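You operate a simulated robot arm through the tools that you are given. There is no shell and no other tool.

The job below is to be done with a simulated robot arm. You get a single attempt, and the scene is never put back.

Task
Put the dark box on battery, with OUT 1 and OUT 3 on.
Fine: OUT 1 and OUT 2 off before the knob turns; OUT 2 stays off.

Only the result counts: the job must be done as asked and must still hold three seconds after the hand-in. Knocking over, shifting, dropping, spilling or breaking anything else fails it.

Robot
A 6-joint arm with a four-finger gripper, fixed in place. Base frame: the origin is at the foot of the arm, x ahead of it, y to its left, z up. Readings come in m, rad, newtons and seconds.
Its first joint turns from -2.897 to 2.897 rad. Payload 3.67 kg.
The TCP is the grasp point between the finger pads, 0.028 m short of the fingertips. In the tool frame z runs along the fingers and y along their closing line. Largest opening 0.112 m; the body of the gripper starts 0.073 m behind the TCP.
Orientation is that of the tool frame in the base frame, as a unit quaternion [w, x, y, z]. With the fingers straight down and closing along the base's y, the tool's x points along the base's -x, its y along +y and its z along -z.

Tools
- The arm moves only by the tool nudge_tool. Its argument "rows" is a list of rows, each a list of 7 numbers: the shift along the tool's x, y, z in units of 300 mm (1.0 is 300 mm), then the turn, a rotation vector about the tool's x, y, z in units of 60 degrees (1.0 is 60 degrees), then the closure, from 0 (fully open) to 1 (shut). In form: [[dx, dy, dz, wx, wy, wz, grip], ...]. A call has 1 to 20 rows; each row is the pose to reach, as a shift and turn from the pose commanded when the call began, along the tool's axes at that moment. A call with a number of a shift or a turn outside -1 to 1 is refused whole. Each row takes 0.2 s and may step no farther than 0.05 m and 0.15 rad from the row before; otherwise, or with a gripper value out of range, the whole call is refused. Where a pose cannot be reached the arm comes as near as it can. A force on the tool above 90 N (or 10 N above the force at the start of the call, whichever is more), or a blocked arm, ends the call early, and 0.2 s more pass. Each finger halts on what it meets, pressing with about 30 N; the grip force reading is that of the motor and also rises with nothing between the fingers. The clock runs only during rows and for 0.2 s after the last one: add rows that repeat a pose to give the fingers time. The reply holds the time, the measured pose of the TCP, the force on the tool along the base axes, the opening and the grip force, in the units named above and with some noise, with the torque about the TCP (base axes, N m) and any sound that the robot's microphone picked up.
- Cameras (640 x 400 px; columns grow to the right, rows downward): "scene" is fixed at [0.4001, 0.5062, 1.191]; the picture's right is [0.08, 1.00, 0.00], its down [0.74, -0.06, -0.67] and it looks along [-0.67, 0.05, -0.74] (base axes); focal length 214 px, centre (320, 200). "wrist" rides on the gripper at [0.06, -0.018, -0.104] in the tool frame; the picture's right is [0.29, 0.96, 0.00], its down [-0.80, 0.24, -0.55] and it looks along [-0.53, 0.16, 0.83] (tool axes); focal length 234 px, centre (320, 200). There is no depth. A picture from a camera that has moved, and an enlarged one, comes with that camera's place and axes in the base frame and with its lens. The place of the scene camera against the robot may be out by one fixed shift of up to 0.025 m in any direction.
- get_image(camera): a new picture of that camera. No time passes.
- close_up(camera, box): a new picture of the part [left, top, right, bottom] of that camera's present view, enlarged. No time passes.
- hand_in(): hands the job in; it is judged then, once.

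Nothing tells you positions but the pictures and the camera data. Unless the task says otherwise, let go and move clear before handing in.

The tools are called after ">>>" as name(argument=value, ...) on one line, values as JSON. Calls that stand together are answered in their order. nudge_tool: Moves the arm, as the interface text tells. Its arguments: {"type":"object","properties":{"rows":{"type":"array","items":{"type":"array","items":{"type":"number"}}}},"required":["rows"]} The other tools are called the same way: get_image (camera) takes a picture; close_up (camera, box) takes an enlarged picture of a part of a camera's view; hand_in () hands the job in.

At the start:

```text
time: 0.0
position: [0.1948, 0.5052, 0.8791]
ee_rot: [0.0, 0.001, 1.0, 0.0]
wrist_force: [-0.5, -1.0, -0.2]
ft_torque: [-0.01, 0.0, 0.01]
grip_width: 0.1123
grip_force: 0.1
```

scene: 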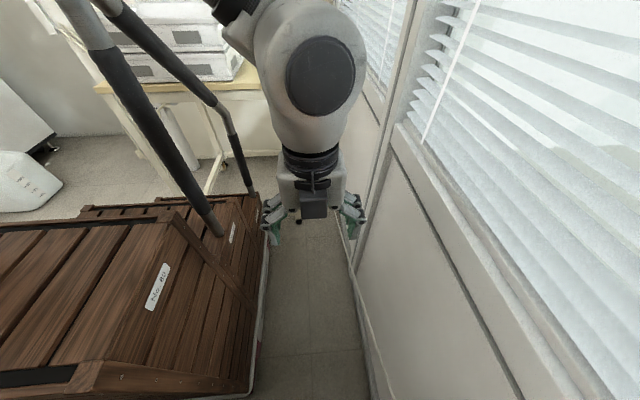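
wrist: 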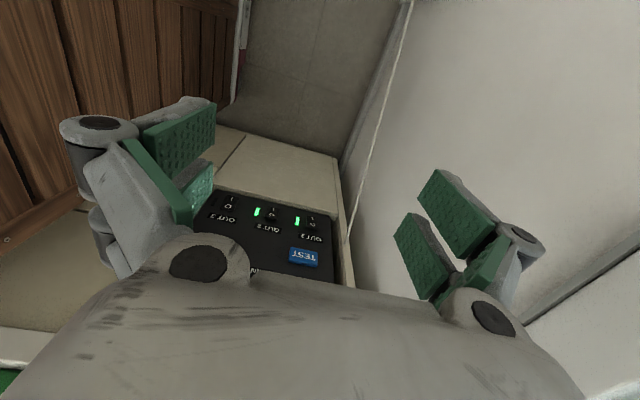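

The wrist camera shows a dark box below the gripper with three rocker switches, green lamps and a TEST button. I'll look closer before moving.

>>> close_up(camera="wrist", box=[180, 170, 360, 290])

>>> get_image(camera="wrist")

>>> close_up(camera="scene", box=[200, 150, 400, 300])

```text
3.33 times, centred on (270, 230) of wrist
camera zoom: at [0.1344, 0.4866, 0.9838], right [-0.29, 0.96, 0.0], down [0.8, 0.24, 0.55], along [0.53, 0.16, -0.83], focal length 781 px, centre (487, 100)
```

zoom: 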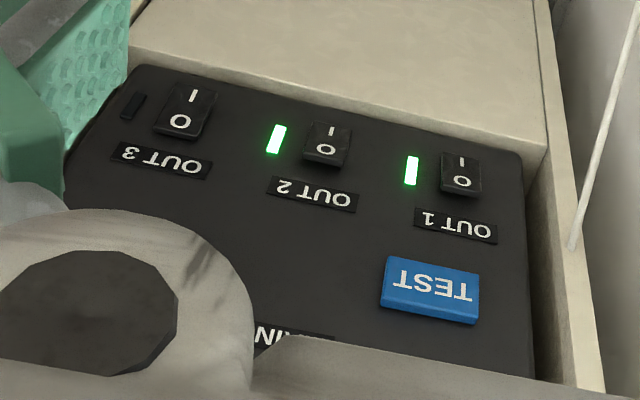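

```text
taken
camera wrist: at [0.1344, 0.4866, 0.9838], right [-0.29, 0.96, 0.0], down [0.8, 0.24, 0.55], along [0.53, 0.16, -0.83], focal length 234 px, centre (320, 200)
```

wrist: 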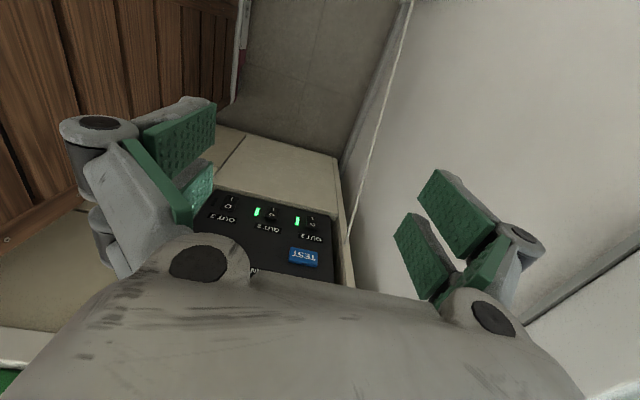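

```text
2.67 times, centred on (300, 225) of scene
camera zoom: at [0.4001, 0.5062, 1.191], right [0.08, 1.0, 0.0], down [0.74, -0.06, -0.67], along [-0.67, 0.05, -0.74], focal length 572 px, centre (373, 133)
```

zoom: 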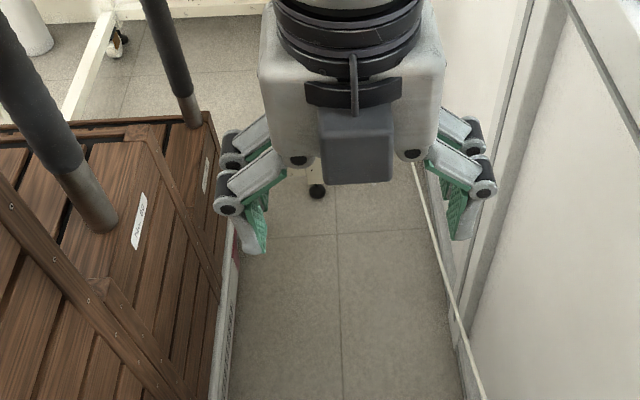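

The panel has OUT 1 (right, +y), OUT 2 and OUT 3 with lamps on 1 and 2; the rest is hidden by the gripper. I'll shift 0.09 m along +x in free air, to measure depth by parallax and uncover more of the panel.

>>> nudge_tool(rows=[[-0.15, 0, 0, 0, 0, 0, 0], [-0.3, 0, 0, 0, 0, 0, 0]])

```text
time: 0.6
position: [0.2843, 0.505, 0.8792]
ee_rot: [0.0, -0.001, 1.0, 0.0]
wrist_force: [0.4, -0.1, -0.2]
ft_torque: [-0.04, -0.02, 0.01]
grip_width: 0.1122
grip_force: 0.1
```

>>> get_image(camera="wrist")

>>> get_image(camera="scene")

```text
taken
camera wrist: at [0.223, 0.486, 0.9835], right [-0.29, 0.96, 0.0], down [0.8, 0.24, 0.55], along [0.53, 0.16, -0.83], focal length 234 px, centre (320, 200)
```

wrist: 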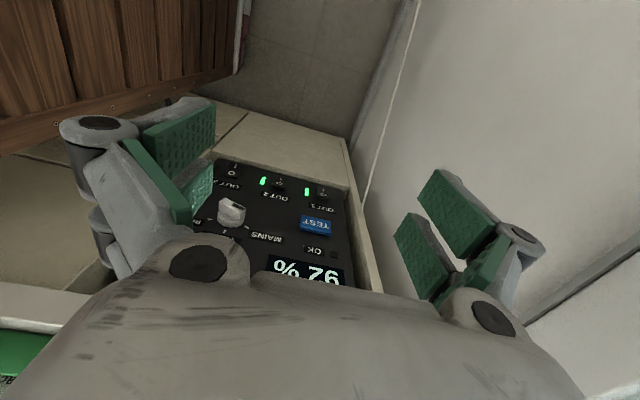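

```text
taken
```

scene: 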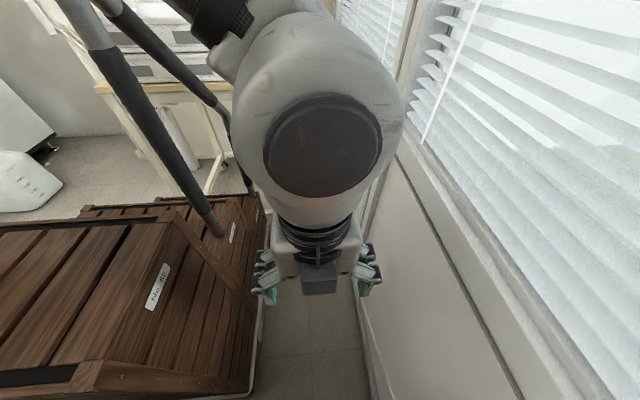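

Parallax puts the TEST button near (0.505, 0.563, 0.634), about 0.22 m below the fingertips, with a white knob now visible too. I'll go another 0.1 m along +x and slightly to -y for a full view of the panel.

>>> nudge_tool(rows=[[-0.15, -0.05, 0, 0, 0, 0, 0], [-0.3, -0.1, 0, 0, 0, 0, 0], [-0.4, -0.1, 0, 0, 0, 0, 0]])

>>> get_image(camera="wrist")

>>> get_image(camera="scene")

```text
time: 1.4
position: [0.4043, 0.4756, 0.8796]
ee_rot: [0.0, -0.001, 1.0, 0.0]
wrist_force: [-0.5, 0.5, 0.6]
ft_torque: [0.0, -0.03, 0.01]
grip_width: 0.1122
grip_force: 0.1
```

```text
taken
camera wrist: at [0.3445, 0.457, 0.9841], right [-0.29, 0.96, 0.0], down [0.8, 0.24, 0.55], along [0.53, 0.16, -0.83], focal length 234 px, centre (320, 200)
```

wrist: 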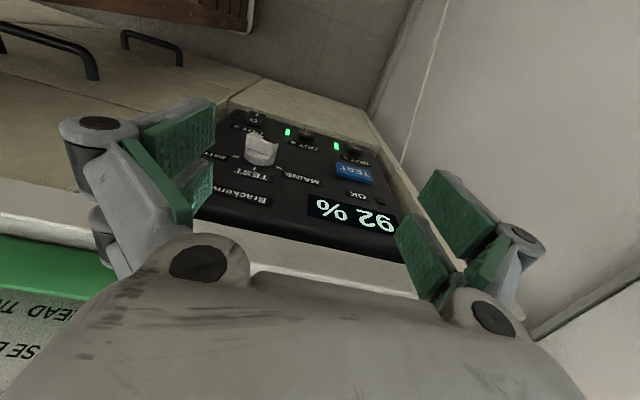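

```text
taken
```

scene: 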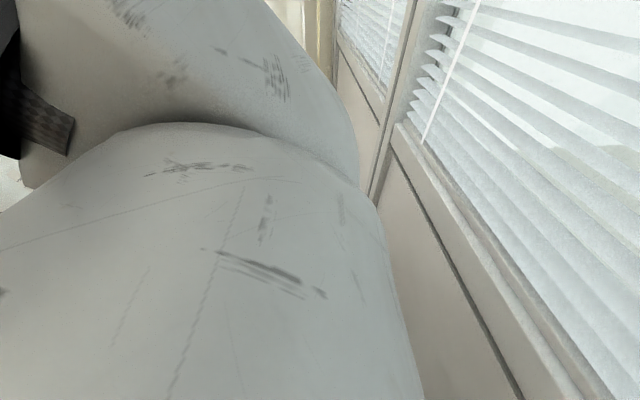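

>>> close_up(camera="wrist", box=[190, 90, 430, 270])

>>> close_up(camera="wrist", box=[200, 100, 310, 180])

>>> close_up(camera="wrist", box=[300, 130, 400, 200])

```text
2.22 times, centred on (310, 180) of wrist
camera zoom: at [0.3445, 0.457, 0.9841], right [-0.29, 0.96, 0.0], down [0.8, 0.24, 0.55], along [0.53, 0.16, -0.83], focal length 520 px, centre (342, 244)
```

zoom: 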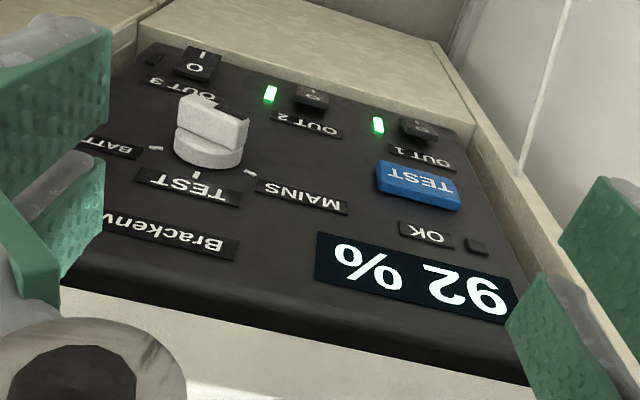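

```text
5.00 times, centred on (255, 140) of wrist
camera zoom: at [0.3445, 0.457, 0.9841], right [-0.29, 0.96, 0.0], down [0.8, 0.24, 0.55], along [0.53, 0.16, -0.83], focal length 1171 px, centre (645, 500)
```

zoom: 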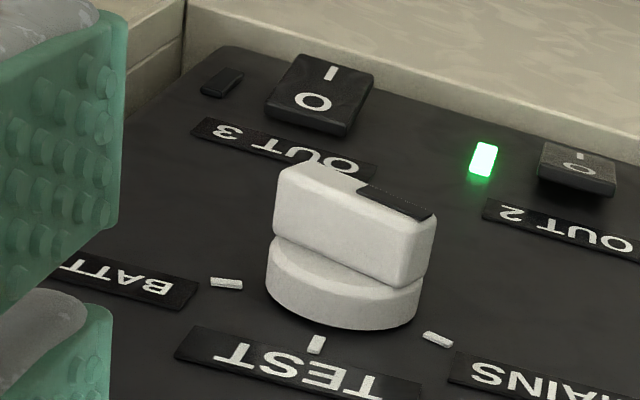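

```text
5.71 times, centred on (350, 165) of wrist
camera zoom: at [0.3445, 0.457, 0.9841], right [-0.29, 0.96, 0.0], down [0.8, 0.24, 0.55], along [0.53, 0.16, -0.83], focal length 1338 px, centre (149, 400)
```

zoom: 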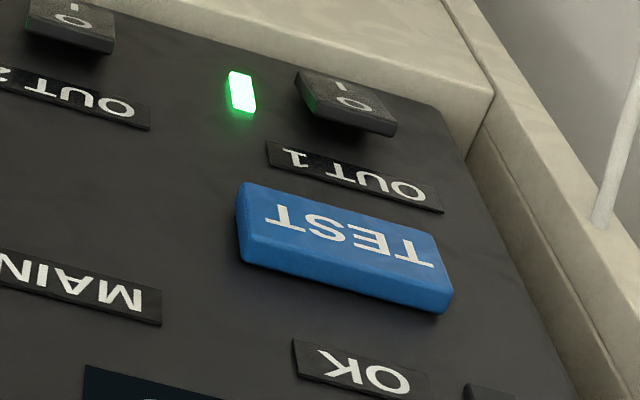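

The triangulation changes the picture. The lamps lie at x≈0.498, z≈0.53, y≈0.34, 0.44 and 0.54, so the panel is vertical, faces the robot and sits at about x=0.5. The knob is near y≈0.415, z≈0.68. OUT 1 and OUT 2 are on, OUT 3 is off and the knob is at MAINS. I'll first turn the tool to point along +x, well clear of the panel.

>>> nudge_tool(rows=[[0.05, 0, 0, 0, -0.14, 0, 0], [0.1, 0, 0, 0, -0.28, 0, 0], [0.15, 0, 0, 0, -0.42, 0, 0], [0.15, 0, 0, 0, -0.56, 0, 0], [0.15, 0, 0, 0, -0.7, 0, 0], [0.15, 0, 0, 0, -0.84, 0, 0], [0.15, 0, 0, 0, -0.98, 0, 0]])

>>> get_image(camera="wrist")

>>> get_image(camera="scene")

```text
time: 3.0
position: [0.3581, 0.4754, 0.88]
ee_rot: [0.491, -0.001, 0.871, 0.001]
wrist_force: [-0.7, 0.4, 0.5]
ft_torque: [0.03, 0.03, 0.03]
grip_width: 0.1122
grip_force: 0.1
```

```text
taken
camera wrist: at [0.2393, 0.4567, 0.8821], right [-0.15, 0.96, -0.25], down [-0.06, 0.24, 0.97], along [0.99, 0.16, 0.02], focal length 234 px, centre (320, 200)
```

wrist: 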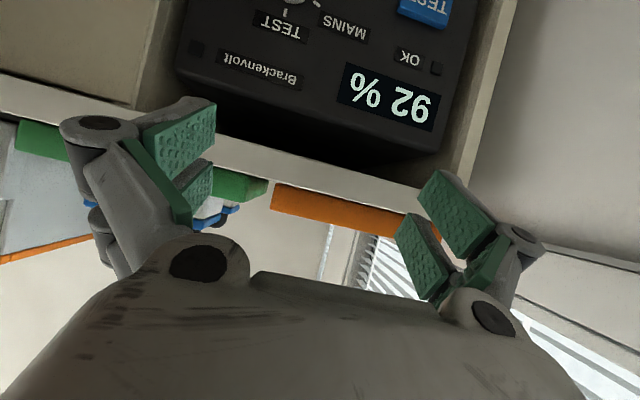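

```text
taken
```

scene: 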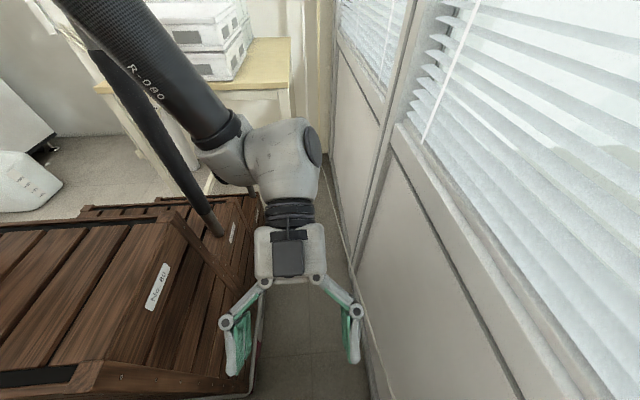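

The tool is now 59° of the way round, and the vertical panel is confirmed; the image is upside-down because the camera sits underneath. I'll finish the 90° turn here.

>>> nudge_tool(rows=[[0, 0, 0, 0, -0.13, 0, 0], [0, 0, 0, 0, -0.26, 0, 0], [0, 0, 0, 0, -0.39, 0, 0], [0, 0, 0, 0, -0.52, 0, 0]])

>>> get_image(camera="wrist")

>>> get_image(camera="scene")

```text
time: 4.0
position: [0.3589, 0.4743, 0.8803]
ee_rot: [0.707, 0.0, 0.707, 0.001]
wrist_force: [0.4, 0.3, 0.0]
ft_torque: [0.01, 0.01, 0.03]
grip_width: 0.1117
grip_force: 0.1
```

```text
taken
camera wrist: at [0.2554, 0.4566, 0.8199], right [0.0, 0.96, -0.29], down [-0.56, 0.24, 0.8], along [0.83, 0.16, 0.53], focal length 234 px, centre (320, 200)
```

wrist: 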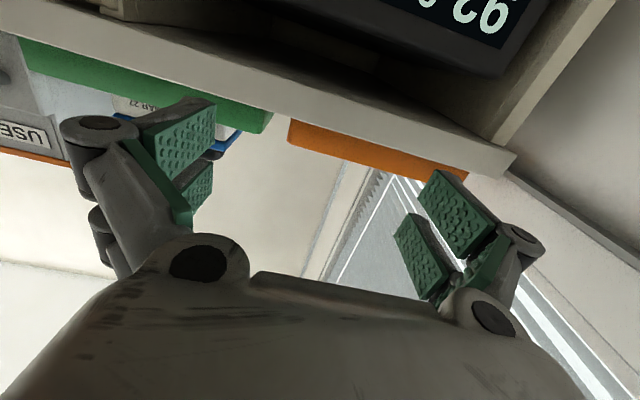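

```text
taken
```

scene: 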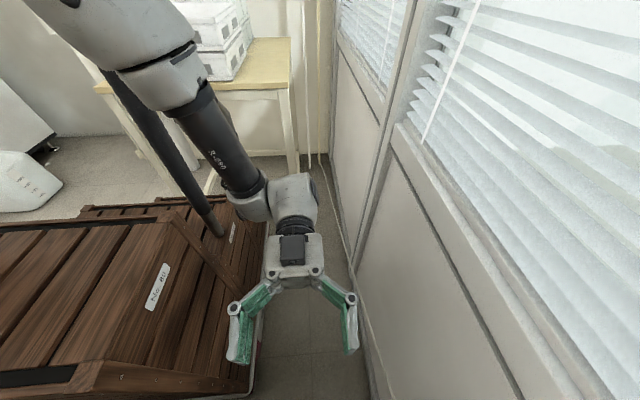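

The tool now points along +x. The dark box sits under a shelf board in a recess, so I'll stay at x≈0.36 and come straight down in front of it to look at the face squarely.

>>> nudge_tool(rows=[[0.15, 0, -0.02, 0, 0, 0, 0], [0.3, 0, -0.04, 0, 0, 0, 0], [0.45, 0, -0.06, 0, 0, 0, 0], [0.6, 0, -0.08, 0, 0, 0, 0], [0.75, 0, -0.1, 0, 0, 0, 0]])

>>> get_image(camera="wrist")

>>> get_image(camera="scene")

```text
time: 5.2
position: [0.329, 0.4749, 0.6518]
ee_rot: [0.707, 0.0, 0.707, -0.001]
wrist_force: [-0.6, 0.2, 0.1]
ft_torque: [0.0, 0.01, -0.01]
grip_width: 0.112
grip_force: 0.0
```

```text
taken
camera wrist: at [0.2253, 0.4569, 0.5936], right [0.0, 0.96, -0.29], down [-0.55, 0.24, 0.8], along [0.83, 0.16, 0.53], focal length 234 px, centre (320, 200)
```

wrist: 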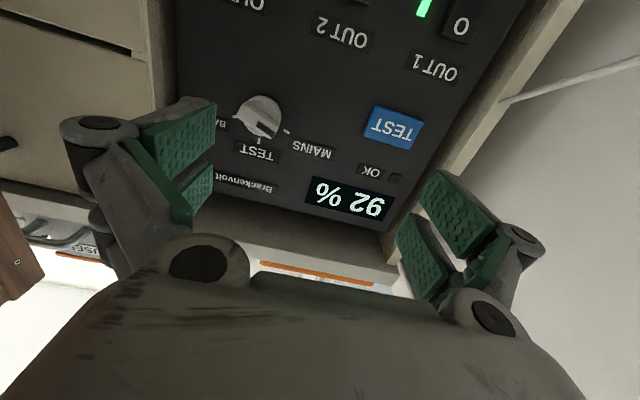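

```text
taken
```

scene: 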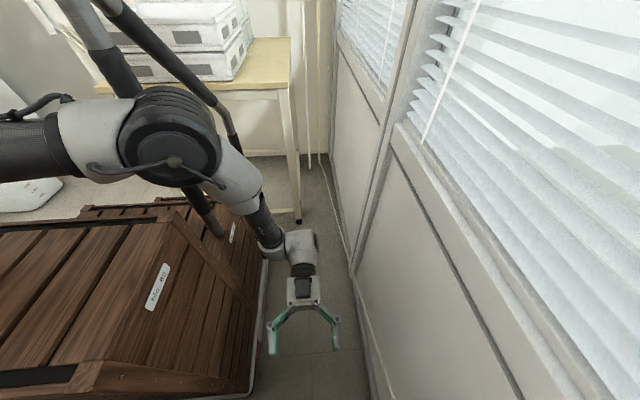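

The whole face is coming into view, with the knob at MAINS. I'll go down another 0.11 m to bring the rockers into view, then enlarge the details.

>>> close_up(camera="wrist", box=[180, 70, 340, 200])

>>> nudge_tool(rows=[[0.14, -0.04, -0.03, 0, 0, 0, 0], [0.28, -0.08, -0.06, 0, 0, 0, 0], [0.38, -0.1, -0.1, 0, 0, 0, 0]])

>>> get_image(camera="wrist")

```text
3.08 times, centred on (260, 135) of wrist
camera zoom: at [0.2253, 0.4569, 0.5936], right [0.0, 0.96, -0.29], down [-0.55, 0.24, 0.8], along [0.83, 0.16, 0.53], focal length 720 px, centre (505, 400)
```

zoom: 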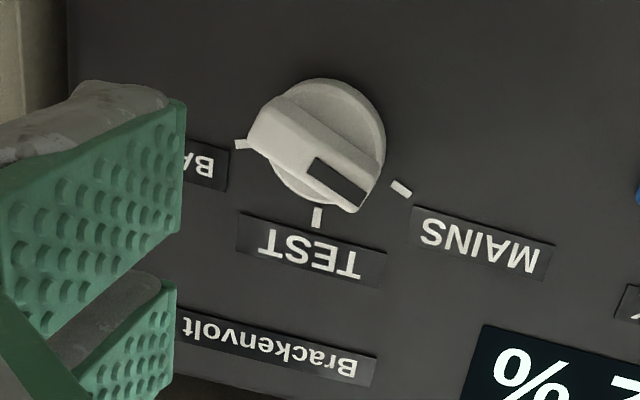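

```text
time: 6.0
position: [0.2985, 0.4493, 0.5441]
ee_rot: [0.706, 0.004, 0.708, 0.003]
wrist_force: [0.0, 0.5, 0.3]
ft_torque: [-0.02, -0.01, 0.01]
grip_width: 0.1119
grip_force: 0.1
```

```text
taken
camera wrist: at [0.1948, 0.4315, 0.4851], right [0.0, 0.96, -0.28], down [-0.55, 0.23, 0.8], along [0.83, 0.15, 0.53], focal length 234 px, centre (320, 200)
```

wrist: 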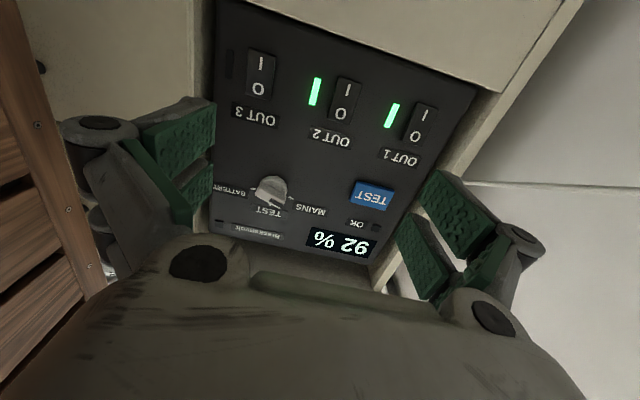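

The three rockers, lamps, knob and TEST button now show clearly. The wooden crate stands to the left, with its front-right corner near x≈0.36, y≈0.265, so I'll check the forearm's clearance there and enlarge the rockers.

>>> get_image(camera="scene")

>>> close_up(camera="wrist", box=[210, 30, 450, 180])

>>> close_up(camera="wrist", box=[200, 150, 400, 270])

```text
taken
```

scene: 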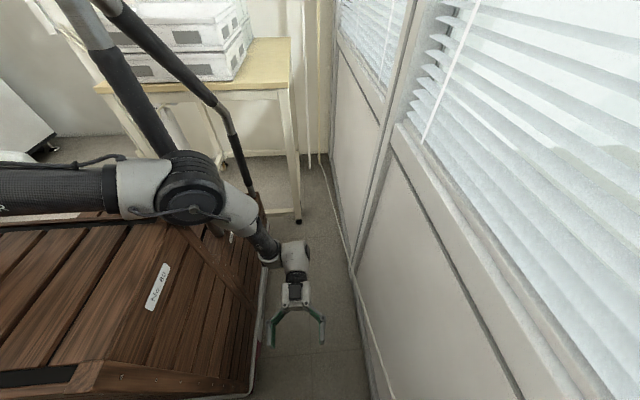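

```text
2.67 times, centred on (330, 105) of wrist
camera zoom: at [0.1948, 0.4315, 0.4851], right [0.0, 0.96, -0.28], down [-0.55, 0.23, 0.8], along [0.83, 0.15, 0.53], focal length 624 px, centre (293, 453)
```

zoom: 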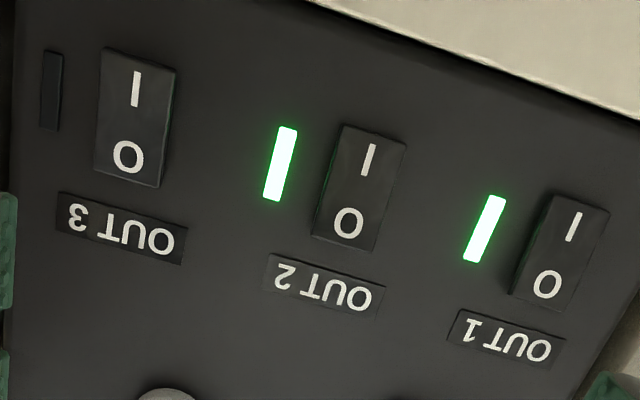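

```text
3.20 times, centred on (300, 210) of wrist
camera zoom: at [0.1948, 0.4315, 0.4851], right [0.0, 0.96, -0.28], down [-0.55, 0.23, 0.8], along [0.83, 0.15, 0.53], focal length 749 px, centre (384, 168)
```

zoom: 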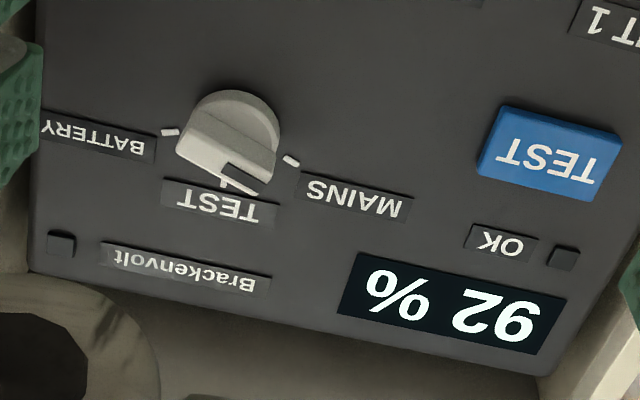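

The rockers confirm it: OUT 3 is off, OUT 1 and OUT 2 are on, and I is the lower half of each rocker as mounted. Before going closer I'll zoom the scene view on the forearm and crate.

>>> close_up(camera="scene", box=[60, 140, 380, 400])

>>> close_up(camera="wrist", box=[0, 0, 220, 300])

```text
1.54 times, centred on (220, 270) of scene
camera zoom: at [0.4001, 0.5062, 1.191], right [0.08, 1.0, 0.0], down [0.74, -0.06, -0.67], along [-0.67, 0.05, -0.74], focal length 330 px, centre (474, 92)
```

zoom: 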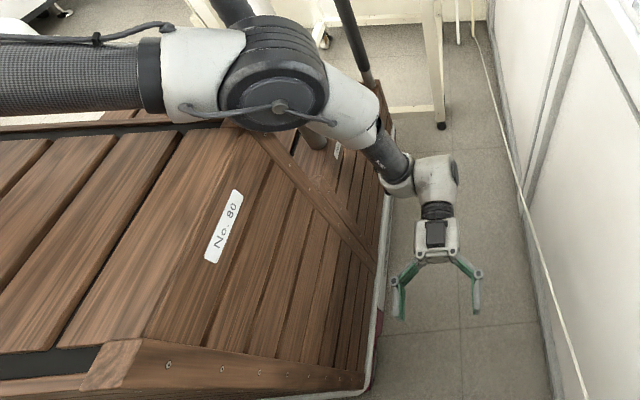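

```text
1.33 times, centred on (110, 150) of wrist
camera zoom: at [0.1948, 0.4315, 0.4851], right [0.0, 0.96, -0.28], down [-0.55, 0.23, 0.8], along [0.83, 0.15, 0.53], focal length 312 px, centre (600, 267)
```

zoom: 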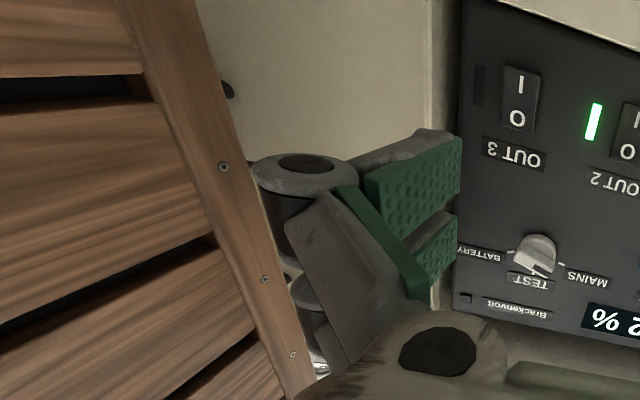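

Positions from this view, which agree with the earlier ones: rockers at y≈0.576 (OUT 1), 0.476 (OUT 2) and 0.375 (OUT 3), centred at z≈0.532, and the knob axis at about y 0.414, z 0.677. I'll close the fingers here in free air for pressing and check the recess edges.

>>> nudge_tool(rows=[[0, 0, 0, 0, 0, 0, 0.5], [0, 0, 0, 0, 0, 0, 1], [0, 0, 0, 0, 0, 0, 1], [0, 0, 0, 0, 0, 0, 1]])

>>> get_image(camera="wrist")

>>> close_up(camera="wrist", box=[340, 0, 600, 300])

>>> close_up(camera="scene", box=[140, 140, 360, 400])

```text
time: 7.0
position: [0.2992, 0.4499, 0.5433]
ee_rot: [0.706, 0.003, 0.708, 0.002]
wrist_force: [0.0, 0.7, 0.6]
ft_torque: [0.02, -0.03, 0.02]
grip_width: 0.0
grip_force: 29.6
```

```text
taken
camera wrist: at [0.1944, 0.4309, 0.4848], right [0.0, 0.96, -0.28], down [-0.55, 0.24, 0.8], along [0.83, 0.16, 0.53], focal length 234 px, centre (320, 200)
```

wrist: 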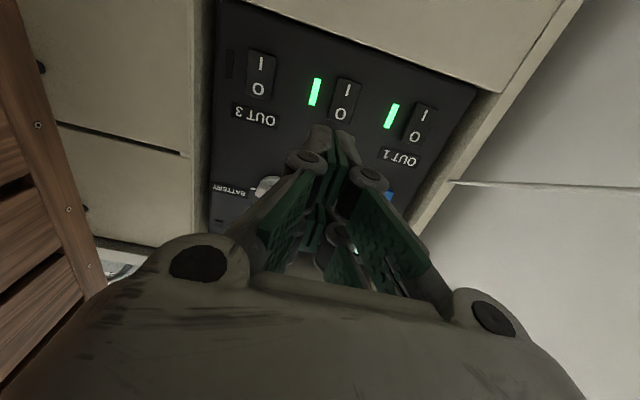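

```text
1.33 times, centred on (470, 150) of wrist
camera zoom: at [0.1944, 0.4309, 0.4848], right [0.0, 0.96, -0.28], down [-0.55, 0.24, 0.8], along [0.83, 0.16, 0.53], focal length 312 px, centre (120, 267)
```

zoom: 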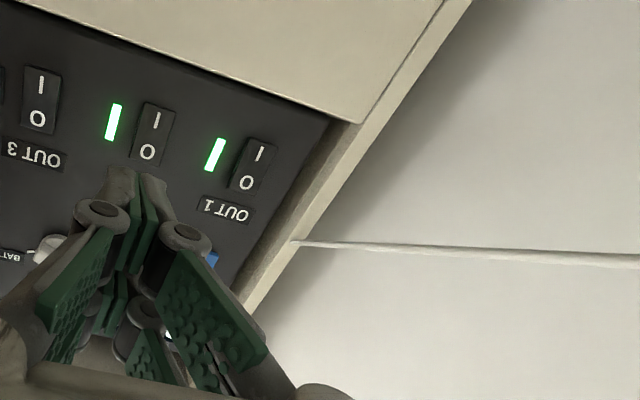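

```text
1.54 times, centred on (250, 270) of scene
camera zoom: at [0.4001, 0.5062, 1.191], right [0.08, 1.0, 0.0], down [0.74, -0.06, -0.67], along [-0.67, 0.05, -0.74], focal length 330 px, centre (428, 92)
```

zoom: 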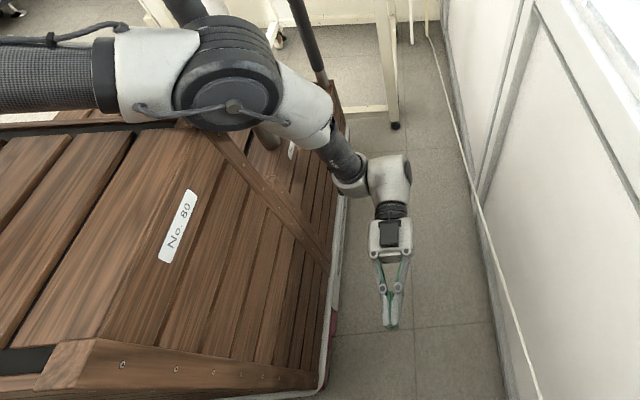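

The crate top is near z≈0.89, and the forearm runs close beside it. To keep the wrist and elbow high while pressing, I'll pitch the closed fingers about 45° downward. I'll raise, shift toward OUT 1 and pitch together, staying clear of the panel.

>>> nudge_tool(rows=[[-0.055, 0.055, 0.0, 0, 0.125, 0, 1], [-0.11, 0.11, 0.02, 0, 0.25, 0, 1], [-0.165, 0.165, 0.04, 0, 0.375, 0, 1], [-0.22, 0.22, 0.06, 0, 0.5, 0, 1], [-0.275, 0.275, 0.08, 0, 0.625, 0, 1], [-0.325, 0.333, 0.1, 0, 0.75, 0, 1]])

>>> get_image(camera="wrist")

>>> get_image(camera="scene")

```text
time: 8.4
position: [0.328, 0.5458, 0.6367]
ee_rot: [0.382, -0.001, 0.924, 0.0]
wrist_force: [-1.0, -0.5, 0.3]
ft_torque: [-0.01, 0.02, -0.02]
grip_width: 0.0
grip_force: 29.9
```

```text
taken
camera wrist: at [0.2123, 0.5268, 0.6697], right [-0.2, 0.96, -0.2], down [0.17, 0.24, 0.95], along [0.96, 0.16, -0.22], focal length 234 px, centre (320, 200)
```

wrist: 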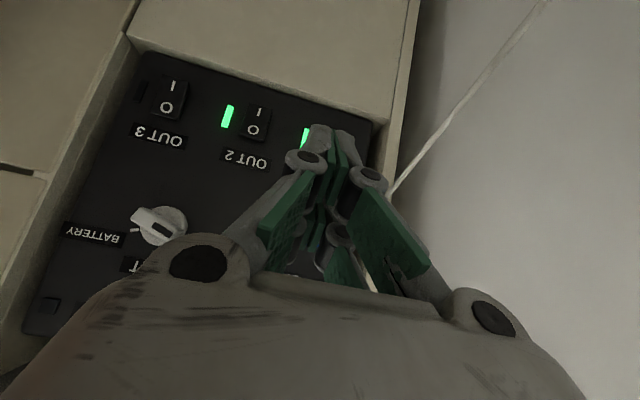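

```text
taken
```

scene: 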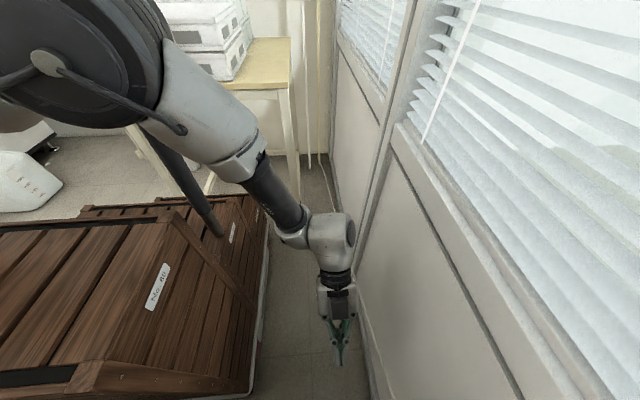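

The elbow is now high, with plenty of room over the crate. Next I'll line the fingertip up about 45 mm in front of the O half of OUT 1.

>>> nudge_tool(rows=[[-0.012, 0.03, 0.09, 0, 0, 0, 1], [-0.024, 0.06, 0.18, 0, 0, 0, 1], [-0.036, 0.09, 0.27, 0, 0, 0, 1], [-0.048, 0.1, 0.362, 0, 0, 0, 1], [-0.048, 0.1, 0.362, 0, 0, 0, 1]])

>>> get_image(camera="wrist")

>>> close_up(camera="wrist", box=[240, 60, 440, 220])

>>> get_image(camera="scene")

```text
time: 9.6
position: [0.4158, 0.5742, 0.5715]
ee_rot: [0.382, -0.001, 0.924, 0.0]
wrist_force: [-0.6, 0.2, -1.2]
ft_torque: [0.02, 0.01, 0.0]
grip_width: 0.0
grip_force: 29.8
```

```text
taken
camera wrist: at [0.2998, 0.5564, 0.6032], right [-0.2, 0.96, -0.2], down [0.17, 0.24, 0.96], along [0.96, 0.16, -0.21], focal length 234 px, centre (320, 200)
```

wrist: 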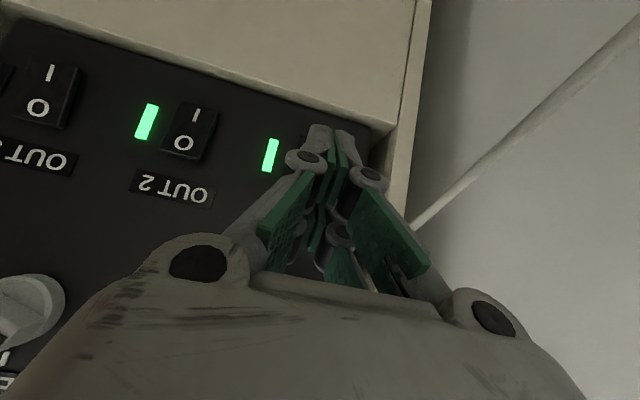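

```text
2.50 times, centred on (340, 140) of wrist
camera zoom: at [0.2998, 0.5564, 0.6032], right [-0.2, 0.96, -0.2], down [0.17, 0.24, 0.96], along [0.96, 0.16, -0.21], focal length 585 px, centre (270, 350)
```

zoom: 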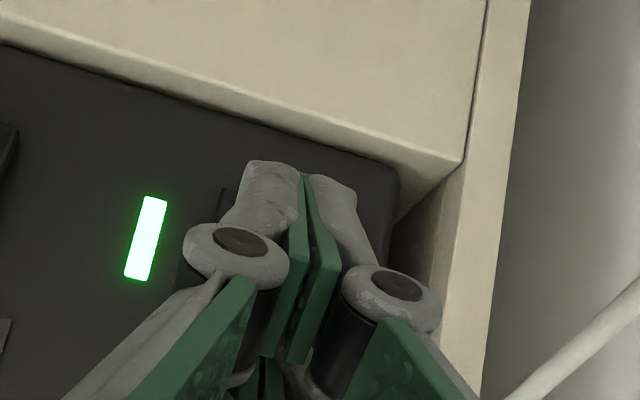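

```text
taken
```

scene: 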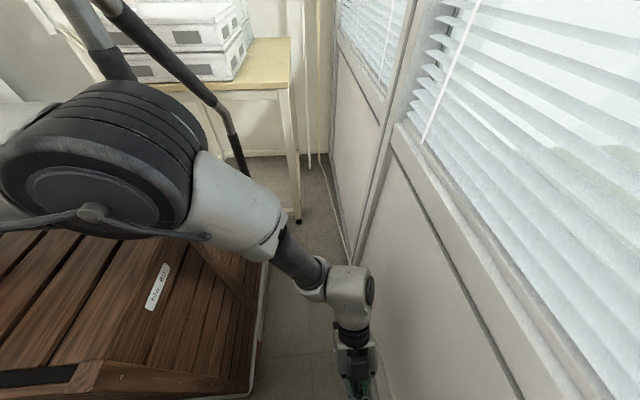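

The cabinet front is only about 1 cm proud of the panel, so there's room. The raised O edge of OUT 1 should be at x≈0.490, so I'll creep to just short of contact at z≈0.549.

>>> nudge_tool(rows=[[-0.03, 0.004, 0.05, 0, 0, 0, 1], [-0.06, 0.006, 0.09, 0, 0, 0, 1], [-0.075, 0.006, 0.12, 0, 0, 0, 1], [-0.075, 0.006, 0.12, 0, 0, 0, 1]])

>>> close_up(camera="wrist", box=[200, 60, 440, 220])

```text
time: 10.6
position: [0.4573, 0.5767, 0.5622]
ee_rot: [0.383, 0.001, 0.924, 0.0]
wrist_force: [-0.6, 0.3, 0.3]
ft_torque: [0.02, 0.02, -0.03]
grip_width: 0.0
grip_force: 29.7
```

```text
2.50 times, centred on (320, 140) of wrist
camera zoom: at [0.3417, 0.5581, 0.5935], right [-0.2, 0.96, -0.2], down [0.17, 0.24, 0.96], along [0.96, 0.16, -0.21], focal length 585 px, centre (320, 350)
```

zoom: 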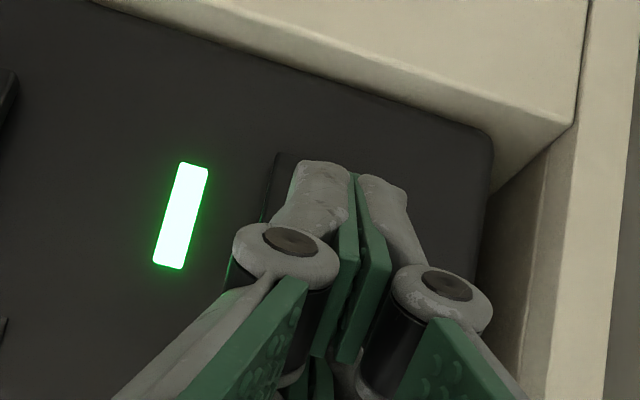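

There's no contact force yet, and the lamp is still lit. I'll press forward in 2 mm steps and watch the force and the microphone.

>>> nudge_tool(rows=[[-0.00471, 0, 0.00471, 0, 0, 0, 1], [-0.00942, 0, 0.00942, 0, 0, 0, 1], [-0.01414, 0, 0.01414, 0, 0, 0, 1]])

>>> close_up(camera="wrist", box=[200, 60, 440, 220])

```text
time: 11.4
position: [0.4636, 0.5772, 0.5612]
ee_rot: [0.383, 0.0, 0.924, 0.0]
wrist_force: [-1.1, -0.5, -0.4]
ft_torque: [-0.01, 0.03, 0.03]
grip_width: 0.0063
grip_force: 35.0
```

```text
2.50 times, centred on (320, 140) of wrist
camera zoom: at [0.3472, 0.5582, 0.5931], right [-0.2, 0.96, -0.2], down [0.17, 0.24, 0.96], along [0.96, 0.16, -0.21], focal length 585 px, centre (320, 350)
```

zoom: 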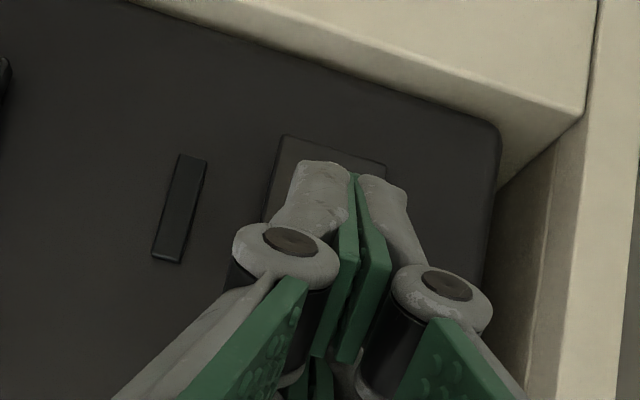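

OUT 1's lamp is out, so that rocker has toggled off. I'll back off 30 mm, move 0.1 m toward OUT 2 and return to just short of contact.

>>> nudge_tool(rows=[[0.035, 0, -0.035, 0, 0, 0, 1], [0.07, 0, -0.07, 0, 0, 0, 1], [0.07, -0.11, -0.07, 0, 0, 0, 1], [0.07, -0.22, -0.07, 0, 0, 0, 1], [0.07, -0.335, -0.07, 0, 0, 0, 1], [0.07, -0.335, -0.07, 0, 0, 0, 1]])

>>> get_image(camera="wrist")

>>> get_image(camera="scene")

```text
time: 12.8
position: [0.4333, 0.482, 0.5621]
ee_rot: [0.382, 0.001, 0.924, -0.005]
wrist_force: [0.6, -0.6, 0.0]
ft_torque: [-0.04, 0.01, 0.01]
grip_width: 0.0
grip_force: 35.6
out of reach, approached as far as the arm can: row 5, 6
```

```text
taken
camera wrist: at [0.3177, 0.4636, 0.5938], right [-0.2, 0.96, -0.21], down [0.17, 0.25, 0.95], along [0.96, 0.16, -0.22], focal length 234 px, centre (320, 200)
```

wrist: 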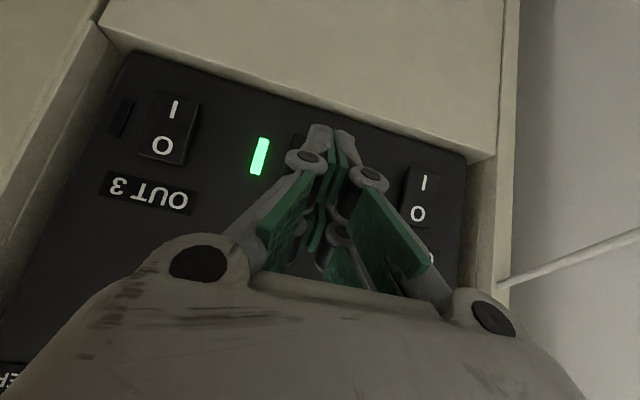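

```text
taken
```

scene: 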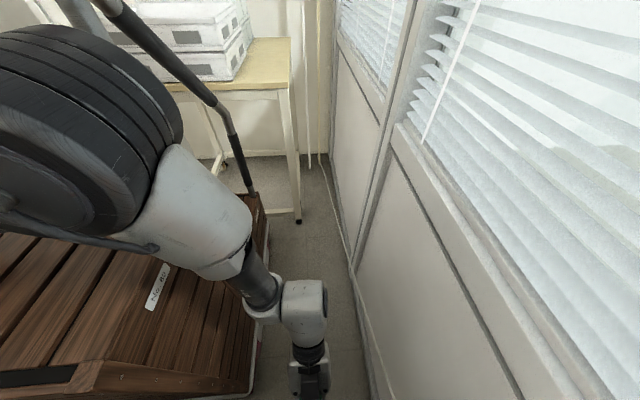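

Row 5 was reported out of reach at y≈0.482, so a joint limit sits there for this exact orientation. Rockers don't need exact alignment, so I'll try yawing the tool about 9° toward +y while shifting to OUT 2's column, still 20 mm or more short of contact.

>>> nudge_tool(rows=[[0.02, 0.02, -0.02, -0.05, 0, -0.05, 1], [0.02, 0.01, -0.02, -0.1, 0, -0.1, 1], [0.02, 0, -0.02, -0.1, 0, -0.1, 1], [0.02, 0, -0.02, -0.1, 0, -0.1, 1]])

```text
time: 13.8
position: [0.4252, 0.5036, 0.5647]
ee_rot: [0.381, -0.07, 0.922, 0.022]
wrist_force: [-0.4, -0.4, -0.2]
ft_torque: [-0.01, -0.04, -0.03]
grip_width: 0.0
grip_force: 35.8
out of reach, approached as far as the arm can: row 1, 2, 3, 4
```

The +y yaw made it worse, so what's limited is the wrist staying too close to the base side. Yawing the other way, with the tool turned toward -y, should move the wrist outward and allow OUT 2. I'll try about -12° with the TCP held clear of the panel.

>>> nudge_tool(rows=[[0, 0, 0, 0.08, 0, 0.08, 1], [0, 0, 0, 0.16, 0, 0.16, 1], [0, 0, 0, 0.24, 0, 0.24, 1], [0, 0, 0, 0.24, 0, 0.24, 1]])

>>> get_image(camera="wrist")

>>> get_image(camera="scene")

```text
time: 14.8
position: [0.4255, 0.5035, 0.5639]
ee_rot: [0.381, 0.096, 0.919, -0.04]
wrist_force: [0.0, -0.2, 1.0]
ft_torque: [-0.02, -0.01, 0.02]
grip_width: 0.0004
grip_force: 35.6
```

```text
taken
camera wrist: at [0.3084, 0.5095, 0.5965], right [0.0, 0.98, -0.2], down [0.22, 0.2, 0.96], along [0.98, -0.04, -0.21], focal length 234 px, centre (320, 200)
```

wrist: 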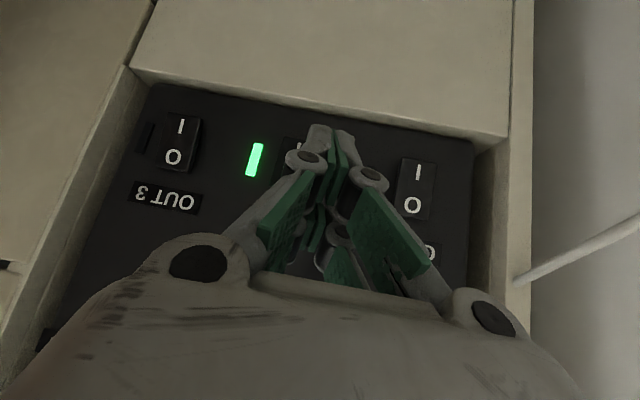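

```text
taken
```

scene: 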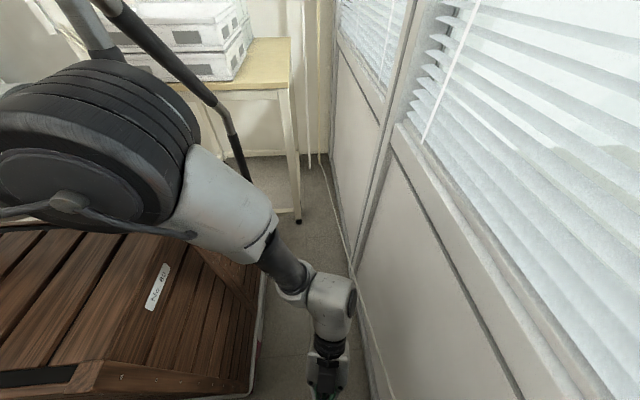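

Yaw is now -12° with no reach complaint. I'll shift 28 mm to -y to line up with OUT 2, still about 35 mm off the panel.

>>> nudge_tool(rows=[[-0.0067, -0.045, 0.0067, 0, 0, 0, 1], [-0.0135, -0.09, 0.0135, 0, 0, 0, 1], [-0.0135, -0.09, 0.0135, 0, 0, 0, 1]])

>>> close_up(camera="wrist", box=[200, 60, 440, 220])

```text
time: 15.6
position: [0.426, 0.4763, 0.5651]
ee_rot: [0.381, 0.096, 0.919, -0.04]
wrist_force: [-0.4, 0.2, -0.2]
ft_torque: [-0.01, 0.01, -0.01]
grip_width: 0.0
grip_force: 35.2
```

```text
2.50 times, centred on (320, 140) of wrist
camera zoom: at [0.3081, 0.4817, 0.5967], right [0.0, 0.98, -0.2], down [0.22, 0.2, 0.96], along [0.98, -0.04, -0.21], focal length 585 px, centre (320, 350)
```

zoom: 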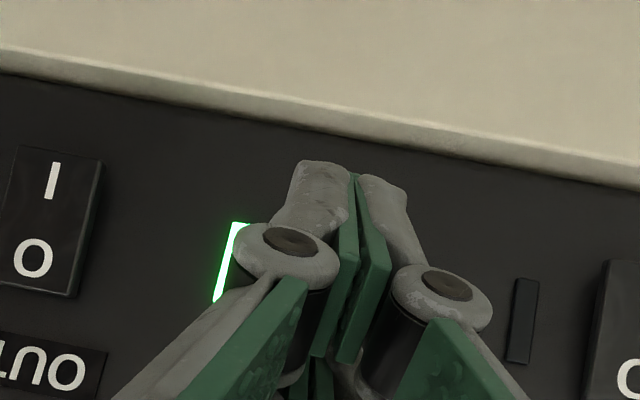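

Aligned on OUT 2 (TCP y=0.476). I'll advance 30 mm and drop 4 mm, to just short of contact.

>>> nudge_tool(rows=[[-0.03, 0.0104, 0.0393, 0, 0, 0, 1], [-0.0597, 0.0208, 0.0786, 0, 0, 0, 1], [-0.0597, 0.0208, 0.0786, 0, 0, 0, 1]])

>>> close_up(camera="wrist", box=[180, 60, 460, 230])

```text
time: 16.4
position: [0.4551, 0.476, 0.561]
ee_rot: [0.38, 0.095, 0.919, -0.039]
wrist_force: [0.9, -0.5, 0.4]
ft_torque: [-0.02, -0.03, 0.02]
grip_width: 0.0
grip_force: 35.7
```

```text
2.29 times, centred on (320, 145) of wrist
camera zoom: at [0.3384, 0.4817, 0.5925], right [0.0, 0.98, -0.2], down [0.22, 0.2, 0.96], along [0.98, -0.04, -0.21], focal length 535 px, centre (320, 326)
```

zoom: 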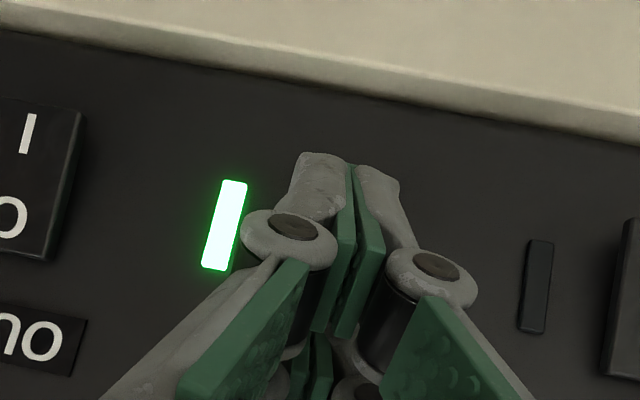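

No contact yet. I'll press in 2 mm steps.

>>> nudge_tool(rows=[[-0.0046, 0.0014, 0.0046, 0, 0, 0, 1], [-0.0092, 0.0028, 0.0092, 0, 0, 0, 1], [-0.0138, 0.0042, 0.0138, 0, 0, 0, 1], [-0.0175, 0.0053, 0.0175, 0, 0, 0, 1]])

>>> close_up(camera="wrist", box=[180, 60, 460, 230])

```text
time: 17.4
position: [0.4624, 0.4762, 0.5616]
ee_rot: [0.381, 0.096, 0.919, -0.039]
wrist_force: [-11.7, -2.5, 3.1]
ft_torque: [0.01, -0.02, -0.04]
grip_width: 0.0
grip_force: 35.5
```

```text
2.29 times, centred on (320, 145) of wrist
camera zoom: at [0.3452, 0.4821, 0.5928], right [0.0, 0.98, -0.2], down [0.22, 0.2, 0.96], along [0.98, -0.04, -0.21], focal length 535 px, centre (320, 326)
```

zoom: 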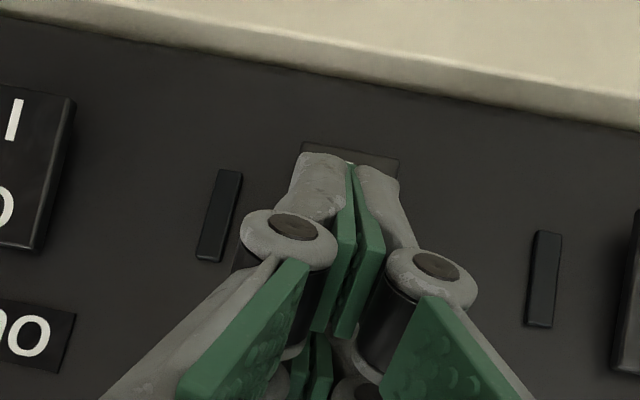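

All three lamps are dark, so OUT 1 and OUT 2 are off before the knob moves. I'll retreat, rise to knob height and take the yaw out.

>>> nudge_tool(rows=[[0.0577, -0.0173, -0.0577, 0, 0, 0, 1], [0.1153, -0.0347, -0.1153, 0, 0, 0, 1], [0.102, -0.0555, -0.267, -0.05, 0, -0.05, 1], [0.0702, -0.0707, -0.4002, -0.1, 0, -0.1, 1], [-0.024, -0.0707, -0.494, -0.1414, 0, -0.1414, 1], [-0.024, -0.0707, -0.494, -0.1414, 0, -0.1414, 1]])

>>> get_image(camera="wrist")

>>> get_image(camera="scene")

```text
time: 18.8
position: [0.3609, 0.4752, 0.6711]
ee_rot: [0.383, -0.002, 0.924, 0.001]
wrist_force: [-0.4, 0.0, -0.3]
ft_torque: [-0.01, 0.03, 0.01]
grip_width: 0.0
grip_force: 35.9
```

```text
taken
camera wrist: at [0.2449, 0.4563, 0.7034], right [-0.21, 0.96, -0.2], down [0.17, 0.24, 0.96], along [0.96, 0.16, -0.21], focal length 234 px, centre (320, 200)
```

wrist: 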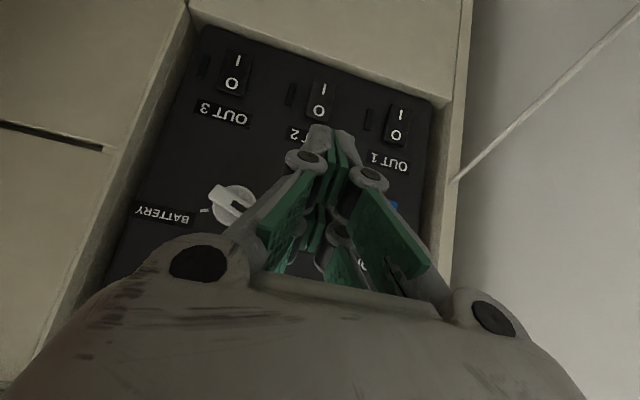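

```text
taken
```

scene: 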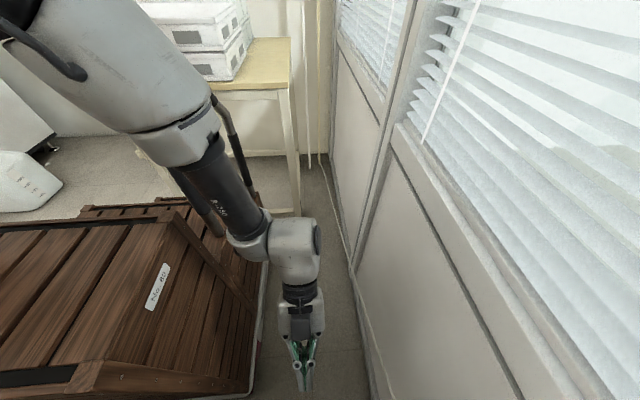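

I have good clearance above the crate here. I'll level the tool to horizontal at knob height and move it toward the knob column, keeping x≈0.33.

>>> nudge_tool(rows=[[0.008, -0.014, -0.016, 0, -0.125, 0, 1], [0.016, -0.028, -0.032, 0, -0.25, 0, 1], [0.024, -0.042, -0.048, 0, -0.375, 0, 1], [0.032, -0.056, -0.064, 0, -0.5, 0, 1], [0.04, -0.07, -0.08, 0, -0.625, 0, 1], [0.047, -0.083, -0.094, 0, -0.75, 0, 1], [0.047, -0.083, -0.094, 0, -0.75, 0, 1]])

>>> get_image(camera="scene")

>>> get_image(camera="wrist")

```text
time: 20.4
position: [0.3238, 0.4743, 0.6804]
ee_rot: [0.708, -0.002, 0.707, -0.001]
wrist_force: [-0.9, 0.4, -0.6]
ft_torque: [-0.02, 0.04, -0.01]
grip_width: 0.0003
grip_force: 35.4
out of reach, approached as far as the arm can: row 3, 4, 5, 6, 7
```

```text
taken
```

scene: 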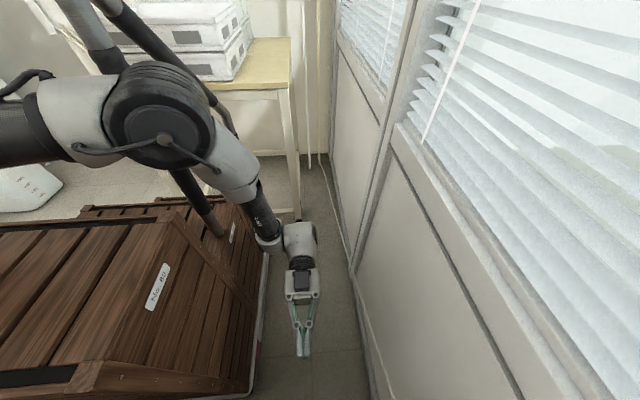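

```text
taken
camera wrist: at [0.2198, 0.4556, 0.6208], right [0.0, 0.96, -0.29], down [-0.55, 0.24, 0.8], along [0.83, 0.16, 0.53], focal length 234 px, centre (320, 200)
```

wrist: 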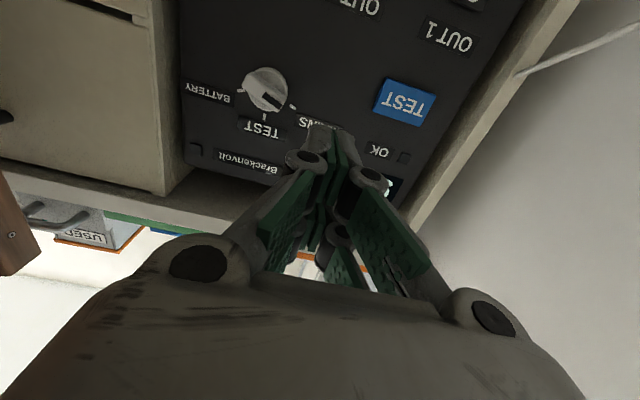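

The same kind of limit appears at y≈0.474 with this roll. It may be the last joint's roll range, so I'll test by rolling the tool +25° about its axis and trying -y again in free air.

>>> nudge_tool(rows=[[0, 0, 0, 0, 0, 0.14, 1], [0, 0, 0, 0, 0, 0.28, 1], [0, 0, 0, 0, 0, 0.42, 1], [0, -0.04, 0, 0, 0, 0.42, 1], [0, -0.08, 0, 0, 0, 0.42, 1], [0, -0.08, 0, 0, 0, 0.42, 1]])

```text
time: 21.8
position: [0.2928, 0.5888, 0.6455]
ee_rot: [0.688, 0.16, 0.69, 0.157]
wrist_force: [0.3, 0.6, 0.1]
ft_torque: [0.02, 0.0, -0.01]
grip_width: 0.0
grip_force: 35.3
out of reach, approached as far as the arm can: row 1, 2, 3, 4, 5, 6
```

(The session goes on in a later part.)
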